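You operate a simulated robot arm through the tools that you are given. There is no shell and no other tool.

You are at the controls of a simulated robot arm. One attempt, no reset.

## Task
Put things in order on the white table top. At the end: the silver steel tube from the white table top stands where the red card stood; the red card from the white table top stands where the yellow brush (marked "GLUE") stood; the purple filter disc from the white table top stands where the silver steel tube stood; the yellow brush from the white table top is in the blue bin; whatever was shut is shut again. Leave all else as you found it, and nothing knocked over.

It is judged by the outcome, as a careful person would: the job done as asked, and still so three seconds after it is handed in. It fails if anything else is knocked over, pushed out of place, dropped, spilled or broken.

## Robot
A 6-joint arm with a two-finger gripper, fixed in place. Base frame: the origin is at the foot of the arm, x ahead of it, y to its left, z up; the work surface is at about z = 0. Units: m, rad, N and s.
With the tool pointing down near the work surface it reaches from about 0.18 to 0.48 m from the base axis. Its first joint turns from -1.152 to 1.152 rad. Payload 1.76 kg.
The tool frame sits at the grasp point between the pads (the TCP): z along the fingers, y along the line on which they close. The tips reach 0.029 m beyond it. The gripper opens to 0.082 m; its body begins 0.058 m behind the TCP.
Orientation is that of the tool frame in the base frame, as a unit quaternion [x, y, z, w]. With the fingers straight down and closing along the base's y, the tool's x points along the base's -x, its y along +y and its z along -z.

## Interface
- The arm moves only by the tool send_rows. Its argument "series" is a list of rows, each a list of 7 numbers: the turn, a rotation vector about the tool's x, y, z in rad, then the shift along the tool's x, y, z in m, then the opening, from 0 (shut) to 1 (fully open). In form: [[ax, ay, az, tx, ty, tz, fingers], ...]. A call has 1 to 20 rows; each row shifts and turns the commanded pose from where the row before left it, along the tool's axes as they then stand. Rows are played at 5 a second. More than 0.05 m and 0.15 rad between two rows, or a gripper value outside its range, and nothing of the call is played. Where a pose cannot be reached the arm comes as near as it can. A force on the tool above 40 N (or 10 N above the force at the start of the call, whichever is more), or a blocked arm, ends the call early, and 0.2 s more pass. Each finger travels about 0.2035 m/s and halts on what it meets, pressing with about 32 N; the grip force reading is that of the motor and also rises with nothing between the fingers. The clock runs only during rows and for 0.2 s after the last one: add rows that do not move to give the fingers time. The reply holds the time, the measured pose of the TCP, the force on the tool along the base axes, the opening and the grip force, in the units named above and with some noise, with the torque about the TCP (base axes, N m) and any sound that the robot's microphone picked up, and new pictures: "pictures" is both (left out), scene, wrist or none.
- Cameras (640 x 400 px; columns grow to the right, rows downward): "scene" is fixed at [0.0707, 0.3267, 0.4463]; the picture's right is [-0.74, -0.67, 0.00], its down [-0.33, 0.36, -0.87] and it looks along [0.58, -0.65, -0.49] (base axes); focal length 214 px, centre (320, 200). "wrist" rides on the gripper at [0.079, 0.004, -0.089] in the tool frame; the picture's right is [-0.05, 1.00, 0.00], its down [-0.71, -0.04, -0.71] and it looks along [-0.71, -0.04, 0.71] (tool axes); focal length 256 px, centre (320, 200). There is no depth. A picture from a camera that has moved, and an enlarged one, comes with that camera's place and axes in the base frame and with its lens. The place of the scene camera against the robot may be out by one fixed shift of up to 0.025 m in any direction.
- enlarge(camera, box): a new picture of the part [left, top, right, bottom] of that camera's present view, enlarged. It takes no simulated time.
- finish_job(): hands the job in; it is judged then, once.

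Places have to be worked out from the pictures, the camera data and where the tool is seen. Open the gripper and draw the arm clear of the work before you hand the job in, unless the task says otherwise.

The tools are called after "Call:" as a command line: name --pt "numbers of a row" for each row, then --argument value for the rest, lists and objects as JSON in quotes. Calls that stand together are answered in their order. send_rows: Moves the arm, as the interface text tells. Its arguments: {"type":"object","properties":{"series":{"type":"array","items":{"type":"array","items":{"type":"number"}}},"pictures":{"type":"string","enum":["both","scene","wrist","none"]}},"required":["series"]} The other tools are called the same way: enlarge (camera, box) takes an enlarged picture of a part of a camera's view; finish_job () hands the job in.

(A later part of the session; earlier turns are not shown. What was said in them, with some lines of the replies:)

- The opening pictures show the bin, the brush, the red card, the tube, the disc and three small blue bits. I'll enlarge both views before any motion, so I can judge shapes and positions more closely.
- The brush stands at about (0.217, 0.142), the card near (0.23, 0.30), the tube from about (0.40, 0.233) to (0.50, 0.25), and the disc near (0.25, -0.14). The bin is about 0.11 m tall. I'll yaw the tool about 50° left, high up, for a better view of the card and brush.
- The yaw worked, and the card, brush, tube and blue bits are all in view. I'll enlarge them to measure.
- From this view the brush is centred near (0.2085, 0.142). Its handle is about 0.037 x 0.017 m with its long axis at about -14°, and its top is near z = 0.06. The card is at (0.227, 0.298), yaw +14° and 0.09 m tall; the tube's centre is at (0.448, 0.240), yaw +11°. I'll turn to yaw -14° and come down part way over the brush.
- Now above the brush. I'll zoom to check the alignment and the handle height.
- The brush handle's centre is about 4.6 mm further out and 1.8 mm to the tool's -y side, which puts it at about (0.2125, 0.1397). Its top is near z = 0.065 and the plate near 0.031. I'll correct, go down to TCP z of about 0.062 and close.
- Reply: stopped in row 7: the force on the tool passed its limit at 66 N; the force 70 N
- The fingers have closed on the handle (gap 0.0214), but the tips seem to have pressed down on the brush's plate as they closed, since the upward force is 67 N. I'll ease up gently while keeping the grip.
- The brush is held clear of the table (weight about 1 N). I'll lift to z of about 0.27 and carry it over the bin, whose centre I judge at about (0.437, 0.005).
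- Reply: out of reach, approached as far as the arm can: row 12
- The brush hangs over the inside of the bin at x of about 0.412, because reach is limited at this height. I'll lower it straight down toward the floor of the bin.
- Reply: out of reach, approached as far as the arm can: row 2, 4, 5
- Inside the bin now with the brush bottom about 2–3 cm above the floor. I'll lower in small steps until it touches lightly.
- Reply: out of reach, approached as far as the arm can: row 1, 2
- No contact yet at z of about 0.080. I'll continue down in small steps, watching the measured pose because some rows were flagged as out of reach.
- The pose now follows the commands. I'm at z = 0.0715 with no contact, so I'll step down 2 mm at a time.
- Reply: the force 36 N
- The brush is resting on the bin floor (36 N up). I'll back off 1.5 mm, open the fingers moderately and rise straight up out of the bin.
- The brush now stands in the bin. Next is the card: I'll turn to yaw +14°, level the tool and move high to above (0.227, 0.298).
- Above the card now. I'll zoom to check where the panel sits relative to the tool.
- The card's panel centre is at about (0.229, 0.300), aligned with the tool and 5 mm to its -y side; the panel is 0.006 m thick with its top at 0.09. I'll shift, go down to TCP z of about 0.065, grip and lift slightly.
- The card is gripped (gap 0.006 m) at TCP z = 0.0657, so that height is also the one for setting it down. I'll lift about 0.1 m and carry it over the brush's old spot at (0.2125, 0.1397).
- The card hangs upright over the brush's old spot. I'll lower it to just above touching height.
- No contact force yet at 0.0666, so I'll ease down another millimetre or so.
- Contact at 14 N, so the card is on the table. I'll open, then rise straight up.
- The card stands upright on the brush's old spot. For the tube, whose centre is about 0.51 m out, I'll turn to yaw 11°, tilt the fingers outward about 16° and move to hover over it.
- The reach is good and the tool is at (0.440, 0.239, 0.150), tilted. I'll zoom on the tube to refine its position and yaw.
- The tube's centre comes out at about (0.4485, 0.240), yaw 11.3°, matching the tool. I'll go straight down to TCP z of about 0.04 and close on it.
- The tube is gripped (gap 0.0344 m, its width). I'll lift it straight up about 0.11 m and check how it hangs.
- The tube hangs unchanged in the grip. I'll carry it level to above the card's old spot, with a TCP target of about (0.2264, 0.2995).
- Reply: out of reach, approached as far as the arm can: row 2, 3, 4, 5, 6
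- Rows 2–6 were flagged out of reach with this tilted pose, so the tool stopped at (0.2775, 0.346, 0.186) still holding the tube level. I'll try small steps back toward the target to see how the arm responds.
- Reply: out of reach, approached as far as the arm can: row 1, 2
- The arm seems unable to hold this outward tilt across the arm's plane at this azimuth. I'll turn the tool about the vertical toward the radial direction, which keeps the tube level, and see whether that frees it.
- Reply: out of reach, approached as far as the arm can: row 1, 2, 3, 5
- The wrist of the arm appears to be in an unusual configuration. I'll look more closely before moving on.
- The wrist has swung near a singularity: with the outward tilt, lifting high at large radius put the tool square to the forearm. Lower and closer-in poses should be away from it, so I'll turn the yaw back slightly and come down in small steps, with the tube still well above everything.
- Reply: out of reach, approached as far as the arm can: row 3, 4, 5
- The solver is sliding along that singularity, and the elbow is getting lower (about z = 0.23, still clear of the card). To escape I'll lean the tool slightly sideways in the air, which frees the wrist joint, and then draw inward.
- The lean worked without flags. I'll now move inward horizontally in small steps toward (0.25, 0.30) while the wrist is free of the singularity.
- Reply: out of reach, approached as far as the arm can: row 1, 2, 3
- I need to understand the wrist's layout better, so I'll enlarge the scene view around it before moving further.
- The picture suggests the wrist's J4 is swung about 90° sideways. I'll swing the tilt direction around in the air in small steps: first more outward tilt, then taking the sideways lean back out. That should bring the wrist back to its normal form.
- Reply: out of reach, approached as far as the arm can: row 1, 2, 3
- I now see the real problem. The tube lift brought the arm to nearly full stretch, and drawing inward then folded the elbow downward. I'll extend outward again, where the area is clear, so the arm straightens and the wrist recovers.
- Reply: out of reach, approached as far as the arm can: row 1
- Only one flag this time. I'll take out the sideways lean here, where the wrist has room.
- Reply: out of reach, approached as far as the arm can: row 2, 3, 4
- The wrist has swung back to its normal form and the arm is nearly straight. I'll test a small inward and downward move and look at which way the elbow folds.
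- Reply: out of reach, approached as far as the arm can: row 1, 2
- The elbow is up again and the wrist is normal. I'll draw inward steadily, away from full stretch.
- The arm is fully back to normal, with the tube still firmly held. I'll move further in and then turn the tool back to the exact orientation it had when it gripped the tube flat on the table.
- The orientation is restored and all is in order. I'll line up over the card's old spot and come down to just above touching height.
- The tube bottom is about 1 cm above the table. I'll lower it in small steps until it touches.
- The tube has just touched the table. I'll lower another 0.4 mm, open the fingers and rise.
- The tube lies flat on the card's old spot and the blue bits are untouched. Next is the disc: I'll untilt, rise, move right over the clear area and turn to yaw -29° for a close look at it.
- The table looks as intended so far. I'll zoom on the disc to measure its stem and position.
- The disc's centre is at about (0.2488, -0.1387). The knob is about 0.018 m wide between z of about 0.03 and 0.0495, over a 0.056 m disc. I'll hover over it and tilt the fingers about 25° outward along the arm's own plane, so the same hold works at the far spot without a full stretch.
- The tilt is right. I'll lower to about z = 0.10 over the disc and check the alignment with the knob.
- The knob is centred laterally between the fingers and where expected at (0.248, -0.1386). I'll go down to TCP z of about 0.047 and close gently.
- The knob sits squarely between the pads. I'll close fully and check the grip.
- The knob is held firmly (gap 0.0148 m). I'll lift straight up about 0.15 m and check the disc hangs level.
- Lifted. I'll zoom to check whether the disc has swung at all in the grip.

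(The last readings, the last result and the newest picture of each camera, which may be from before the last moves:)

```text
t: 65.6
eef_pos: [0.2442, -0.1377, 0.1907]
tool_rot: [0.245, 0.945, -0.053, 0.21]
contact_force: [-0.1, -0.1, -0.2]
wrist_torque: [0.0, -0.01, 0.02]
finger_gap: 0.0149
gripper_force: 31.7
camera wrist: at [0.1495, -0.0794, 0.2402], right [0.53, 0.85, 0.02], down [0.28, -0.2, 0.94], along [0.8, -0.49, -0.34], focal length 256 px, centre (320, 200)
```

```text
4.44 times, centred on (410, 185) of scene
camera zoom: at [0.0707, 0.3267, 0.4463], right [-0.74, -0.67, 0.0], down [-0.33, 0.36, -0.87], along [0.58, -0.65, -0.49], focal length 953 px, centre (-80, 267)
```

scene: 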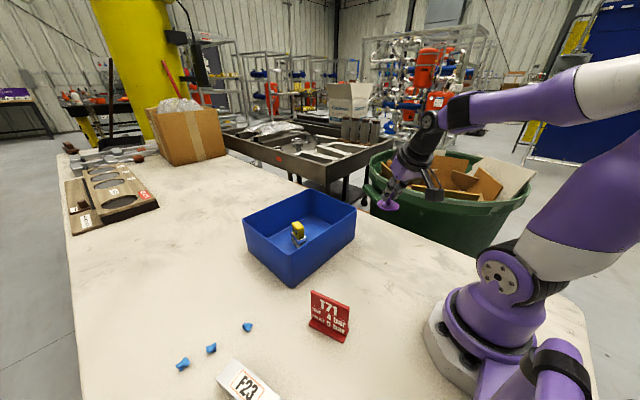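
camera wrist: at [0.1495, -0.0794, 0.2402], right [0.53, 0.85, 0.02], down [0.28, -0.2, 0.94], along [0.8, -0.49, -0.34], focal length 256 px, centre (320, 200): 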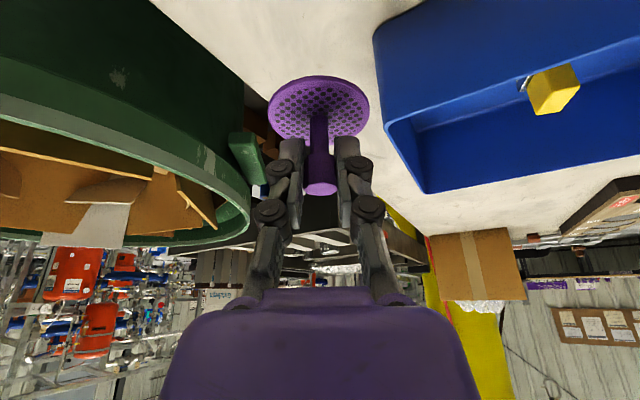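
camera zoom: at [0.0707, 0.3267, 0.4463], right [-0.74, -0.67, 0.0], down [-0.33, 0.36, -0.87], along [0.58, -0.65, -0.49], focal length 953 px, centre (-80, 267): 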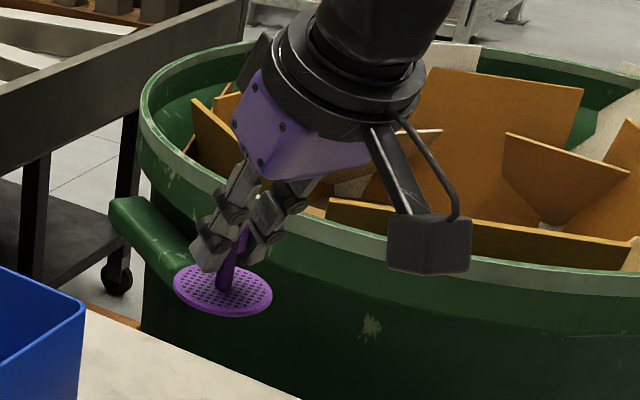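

The disc is level in the grip. I'll swing it around the base on a constant-radius arc at z of about 0.19, above the card and bin, turning the tool with it so the tilt stays in the arm's plane.

Call:
send_rows --pt "-0.03014 0 -0.06449 0 0 0 0" --pt "0 0 0 0 0.0399 0 0" --pt "-0.06028 0 -0.12899 0 0 0 0" --pt "0 0 0 0 0.0399 0 0" --pt "-0.06028 0 -0.12899 0 0 0 0" --pt "0 0 0 0 0.0399 0 0" --pt "-0.06028 0 -0.12899 0 0 0 0" --pt "0 0 0 0 0.0399 0 0" --pt "-0.06028 0 -0.12899 0 0 0 0" --pt "0 0 0 0 0.0399 0 0" --pt "-0.06028 0 -0.12899 0 0 0 0" --pt "0 0 0 0 0.0399 0 0" --pt "-0.06028 0 -0.12899 0 0 0 0" --pt "0 0 0 0 0.0399 0 0" --pt "-0.03014 0 -0.06449 0 0 0 0" --pt "0 0 0 0 0 0 0"

```text
t: 69.0
eef_pos: [0.2465, 0.1316, 0.1922]
tool_rot: [-0.238, 0.947, 0.053, 0.21]
contact_force: [0.4, 0.2, 0.5]
wrist_torque: [0.01, -0.01, 0.02]
finger_gap: 0.0145
gripper_force: 31.9
camera wrist: at [0.1471, 0.0834, 0.2399], right [-0.43, 0.9, 0.02], down [0.32, 0.13, 0.94], along [0.85, 0.41, -0.34], focal length 256 px, centre (320, 200)
```

scene: 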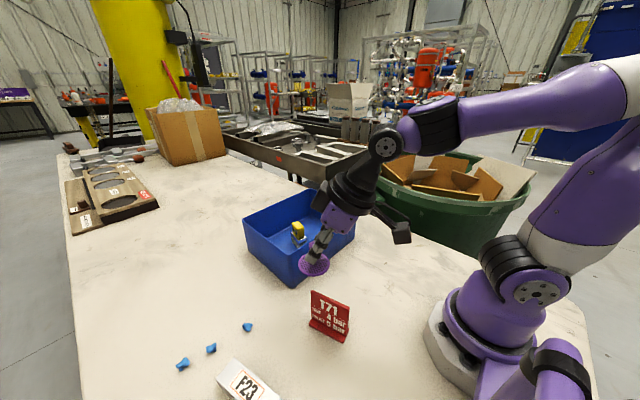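
wrist: 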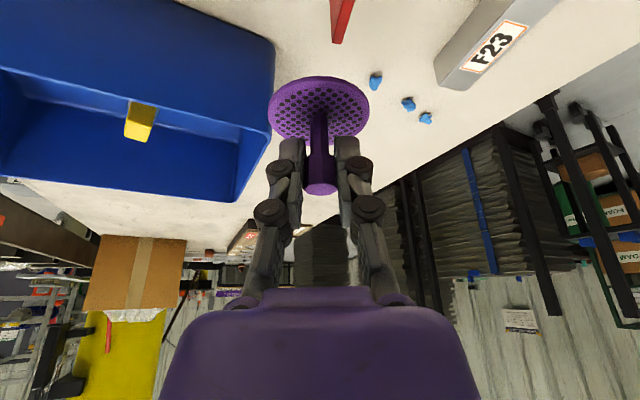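

The arc went exactly as planned. I'll extend outward along this direction, then come down to about z = 0.10 over the tube's old centre at (0.4485, 0.240).

Call:
send_rows --pt "0 0 0 -0.0289 0 0.0205 0" --pt "0 0 0 -0.0289 0 0.0205 0" --pt "0 0 0 -0.0289 0 0.0205 0" --pt "0 0 0 -0.0289 0 0.0205 0" --pt "0 0 0 -0.0289 0 0.0205 0" --pt "0 0 0 -0.0099 0 0.0377 0" --pt "0 0 0 -0.0099 0 0.0377 0" --pt "0 0 0 0 0 0 0"

```text
t: 70.8
eef_pos: [0.4436, 0.2375, 0.0997]
tool_rot: [-0.236, 0.947, 0.053, 0.21]
contact_force: [-0.8, 0.4, -0.7]
wrist_torque: [0.01, -0.04, 0.03]
finger_gap: 0.0148
gripper_force: 31.5
camera wrist: at [0.3442, 0.1887, 0.1479], right [-0.43, 0.9, 0.02], down [0.32, 0.13, 0.94], along [0.85, 0.41, -0.34], focal length 256 px, centre (320, 200)
```

scene: 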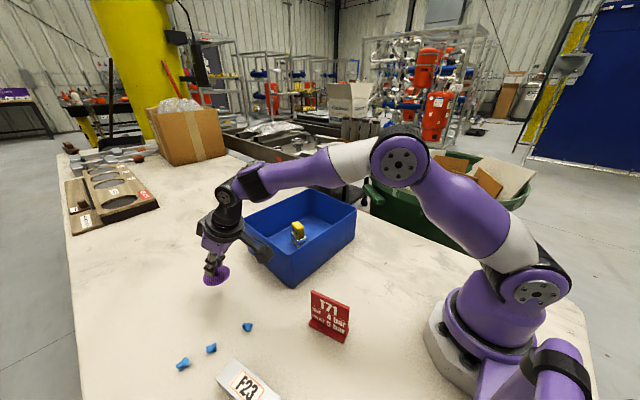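
wrist: 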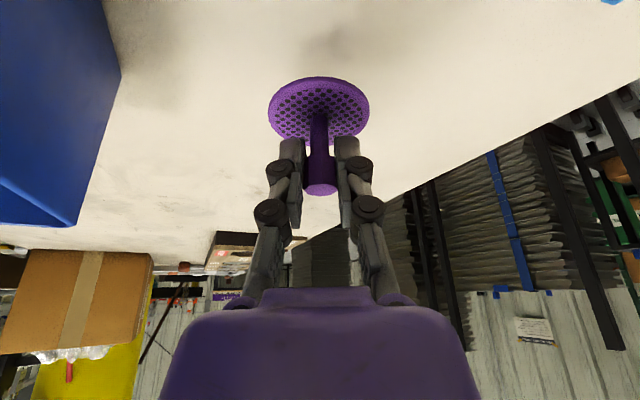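

I'm directly over the target at z = 0.10 with the elbow up. I'll lower to a few millimetres above touching, then ease down.

Call:
send_rows --pt "0 0 0 0.0105 0 0.0225 0" --pt "0 0 0 0.0102 0 0.0218 0" --pt "0 0 0 0 0 0 0" --pictures "none"

Call:
send_rows --pt "0 0 0 0.0006 0 0.0014 0" --pt "0 0 0 0.0004 0 0.0009 0" --pt "0 0 0 0 0 0 0" --pictures "none"

```text
t: 71.6
eef_pos: [0.4444, 0.236, 0.0513]
tool_rot: [-0.236, 0.947, 0.053, 0.21]
contact_force: [0.7, 0.9, -0.3]
wrist_torque: [0.0, 0.01, -0.01]
finger_gap: 0.0149
gripper_force: 32.2
```

```text
t: 72.4
eef_pos: [0.4452, 0.237, 0.0485]
tool_rot: [-0.237, 0.947, 0.053, 0.209]
contact_force: [-0.7, 0.2, -0.1]
wrist_torque: [0.0, 0.01, 0.0]
finger_gap: 0.0148
gripper_force: 31.6
```

Call:
send_rows --pt "0 0 0 0.0004 0 0.0009 0" --pt "0 0 0 0.0003 0 0.0006 0" --pt "0 0 0 0 0 0 0"

```text
t: 73.2
eef_pos: [0.4438, 0.2379, 0.048]
tool_rot: [-0.236, 0.947, 0.053, 0.21]
contact_force: [1.1, 0.6, -0.5]
wrist_torque: [-0.01, 0.02, 0.01]
finger_gap: 0.015
gripper_force: 31.8
camera wrist: at [0.345, 0.1892, 0.0954], right [-0.43, 0.9, 0.02], down [0.32, 0.13, 0.94], along [0.85, 0.41, -0.34], focal length 256 px, centre (320, 200)
```

scene: 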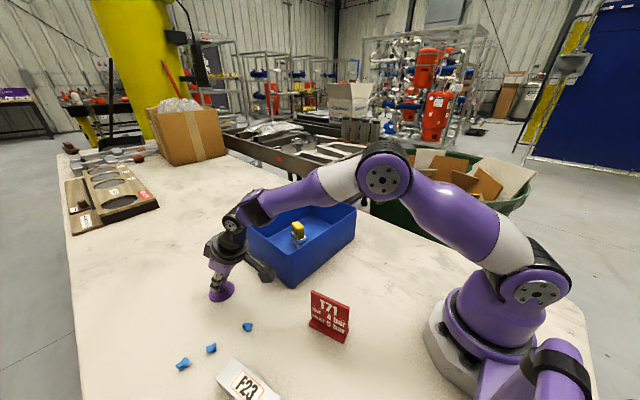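
wrist: 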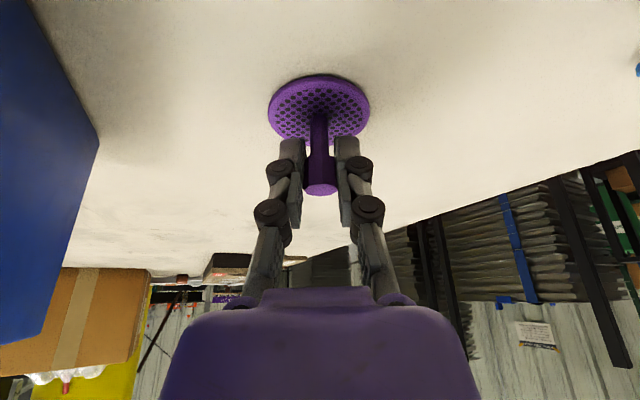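

No contact yet, so I'll continue about a millimetre at a time.

Call:
send_rows --pt "0 0 0 0.0004 0 0.0009 0" --pt "0 0 0 0 0 0 0" --pictures "none"

Call:
send_rows --pt "0 0 0 0.0003 0 0.0007 0" --pt "0 0 0 0 0 0 0" --pictures "none"

```text
t: 73.8
eef_pos: [0.4451, 0.2385, 0.0459]
tool_rot: [-0.237, 0.947, 0.054, 0.21]
contact_force: [0.2, 0.2, 0.5]
wrist_torque: [0.01, -0.02, 0.0]
finger_gap: 0.0148
gripper_force: 32.5
```

```text
t: 74.4
eef_pos: [0.4449, 0.2379, 0.0449]
tool_rot: [-0.236, 0.947, 0.053, 0.211]
contact_force: [-1.2, -1.0, 8.0]
wrist_torque: [-0.04, 0.01, 0.03]
finger_gap: 0.0146
gripper_force: 32.2
```

The disc is resting on the table (8 N). I'll open the fingers gently and rise straight up clear of the knob.

Call:
send_rows --pt "0 0 0 -0.0001 0 -0.0003 0" --pt "0 0 0 0 0 0 0.25" --pt "0 0 0 0 0 0 0.4" --pt "0 0 0 0 0 0 0.55" --pt "0 0 0 0 0 0 0.55" --pt "0 0 0 -0.0042 0 -0.0091 0.55" --pt "0 0 0 -0.0085 0 -0.0181 0.55" --pt "0 0 0 -0.0127 0 -0.0272 0.55" --pt "0 0 0 -0.0085 0 -0.0181 0.55" --pt "0 0 0 0 0 0 0.55"

```text
t: 76.6
eef_pos: [0.4439, 0.2371, 0.1264]
tool_rot: [-0.236, 0.947, 0.054, 0.21]
contact_force: [0.2, -0.4, -0.5]
wrist_torque: [-0.04, -0.02, -0.01]
finger_gap: 0.0449
gripper_force: 0.1
camera wrist: at [0.3444, 0.1894, 0.1748], right [-0.43, 0.9, 0.02], down [0.32, 0.13, 0.94], along [0.85, 0.41, -0.34], focal length 256 px, centre (320, 200)
```

scene: 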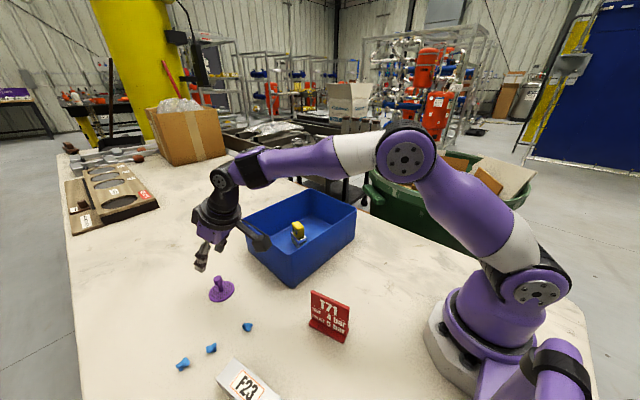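
wrist: 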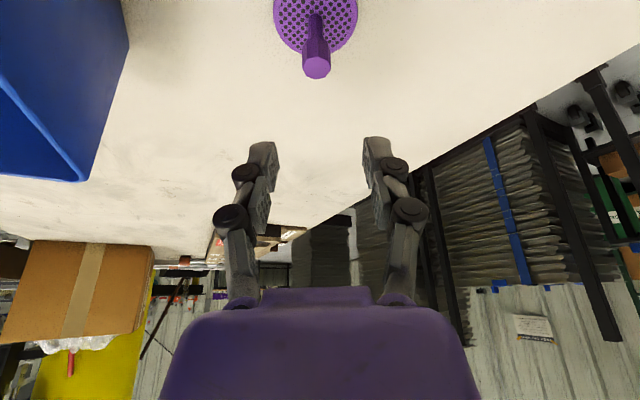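

The disc stands upright on the tube's old spot. I'll rise, retract inward high above everything and untilt, going back toward the starting pose for a final check.

Call:
send_rows --pt "0 0 0 -0.0148 0 -0.0317 0.55" --pt "0 0 0 0.0262 0 -0.0288 0.55" --pt "0 0 0 0.0262 0 -0.0288 0.55" --pt "0 0 0 0.0262 0 -0.0288 0.55" --pt "0 0 0 0.0262 0 -0.0288 0.55" --pt "0 0 0 0.0262 0 -0.0288 0.55" --pt "0 0 0 0.0262 0 -0.0288 0.55" --pt "0 0.109 0 0 0 0 0.7" --pt "0 0.109 0 0 0 0 0.8" --pt "0 0.109 0 0 0 0 0.9" --pt "0 0.109 0 0 0 0 1" --pt "0 0 0.123 0 0 0 1" --pt "0 0 0.123 0 0 0 1" --pt "0 0 0.123 0 0 0 1" --pt "0 0 0.123 0 0 0 1" --pt "0 0 0 0 0 0 1"

```text
t: 80.0
eef_pos: [0.255, 0.1349, 0.2499]
tool_rot: [0.002, 1.0, 0.002, 0.001]
contact_force: [-0.7, -0.6, 0.0]
wrist_torque: [0.01, -0.03, 0.0]
finger_gap: 0.082
gripper_force: 0.0
camera wrist: at [0.1741, 0.14, 0.3407], right [0.06, 1.0, 0.0], down [0.71, -0.04, 0.71], along [0.71, -0.04, -0.71], focal length 256 px, centre (320, 200)
```

scene: 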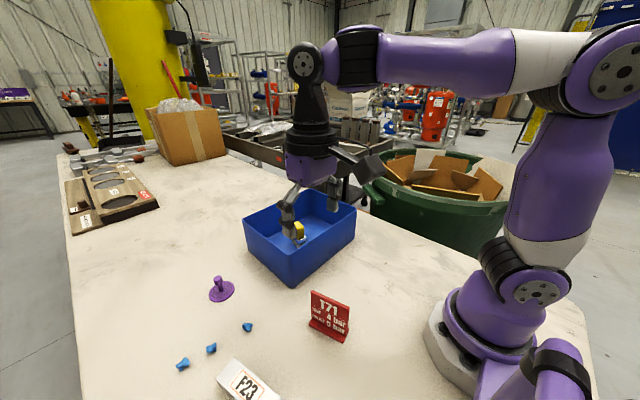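
wrist: 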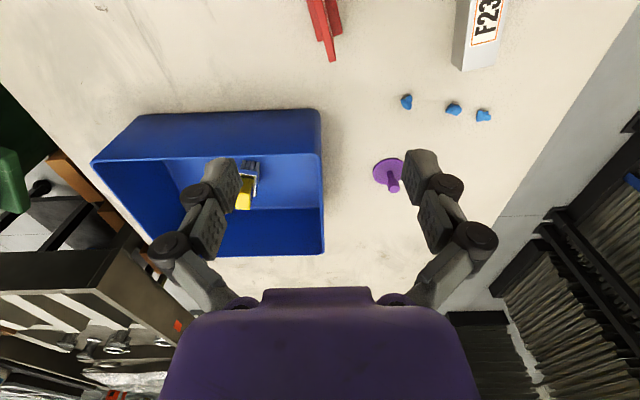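

All pieces look right. I'll go up to the starting pose so I can compare against the first picture.

Call:
send_rows --pt "0 0 0 0.0151 -0.0031 -0.033 1" --pt "0 0 0 0.0151 -0.0031 -0.033 1" --pt "0 0 0 0.0151 -0.0031 -0.033 1" --pt "0 0 0 0 0 0 1" --pt "0 0 0 0 0 0 1"

```text
t: 81.2
eef_pos: [0.2086, 0.1252, 0.35]
tool_rot: [0.002, 1.0, 0.001, 0.0]
contact_force: [-0.2, 0.1, -0.1]
wrist_torque: [0.02, 0.01, 0.0]
finger_gap: 0.0821
gripper_force: 0.0
camera wrist: at [0.1288, 0.1299, 0.4405], right [0.06, 1.0, 0.0], down [0.71, -0.04, 0.71], along [0.71, -0.04, -0.71], focal length 256 px, centre (320, 200)
```

scene: 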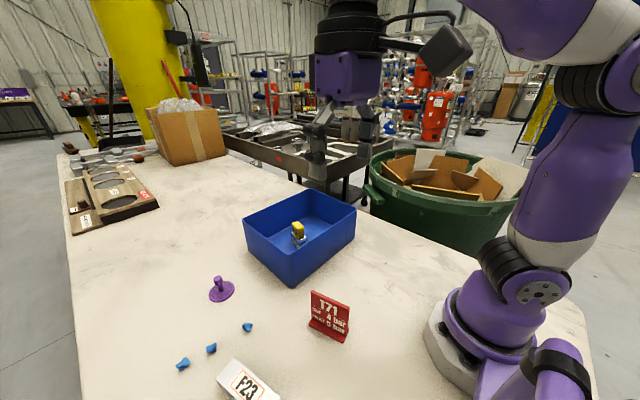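
wrist: 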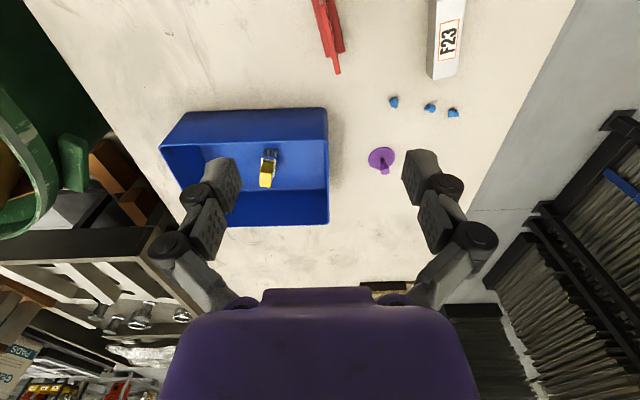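

From the starting pose, the brush stands in the bin, the card is on the brush's spot, the tube is on the card's spot, and the disc measures about (0.446, 0.237) on the tube's spot. The bin and blue bits are unmoved, the gripper is open and the arm is clear, so I'm handing the job in.

Call:
finish_job

```text
The job is handed in.
```

I finished the rearrangement and handed the job in. From the last pictures and arm readings, everything is where you asked:

| Item | Now at | Position (x, y, in m) |
|---|---|---|
| Yellow "GLUE" brush | in the blue bin, standing upright on its floor | about (0.437, 0.010) |
| Red card | where the brush stood, upright | about (0.213, 0.138), within 2 mm of the spot |
| Silver steel tube | where the red card stood, lying flat as before | about (0.230, 0.301), within 2 mm of the spot |
| Purple filter disc | where the tube stood, upright | about (0.446, 0.237), within 5 mm of the spot |

- **Everything else:** The bin and the three blue bits look unmoved against the first pictures, and nothing was knocked over. I saw nothing shut on the table, so nothing needed opening or closing.
- **Tube move:** While carrying the tube, the arm stretched almost straight and its elbow folded down. I had to work it back to its normal position. The tube stayed gripped and well above the table throughout.
- **Brush grip:** When the fingers first closed on the brush, they pressed it down onto the table with about 67 N before I eased off. I saw no damage.

The gripper is open and the arm is back at its starting position.
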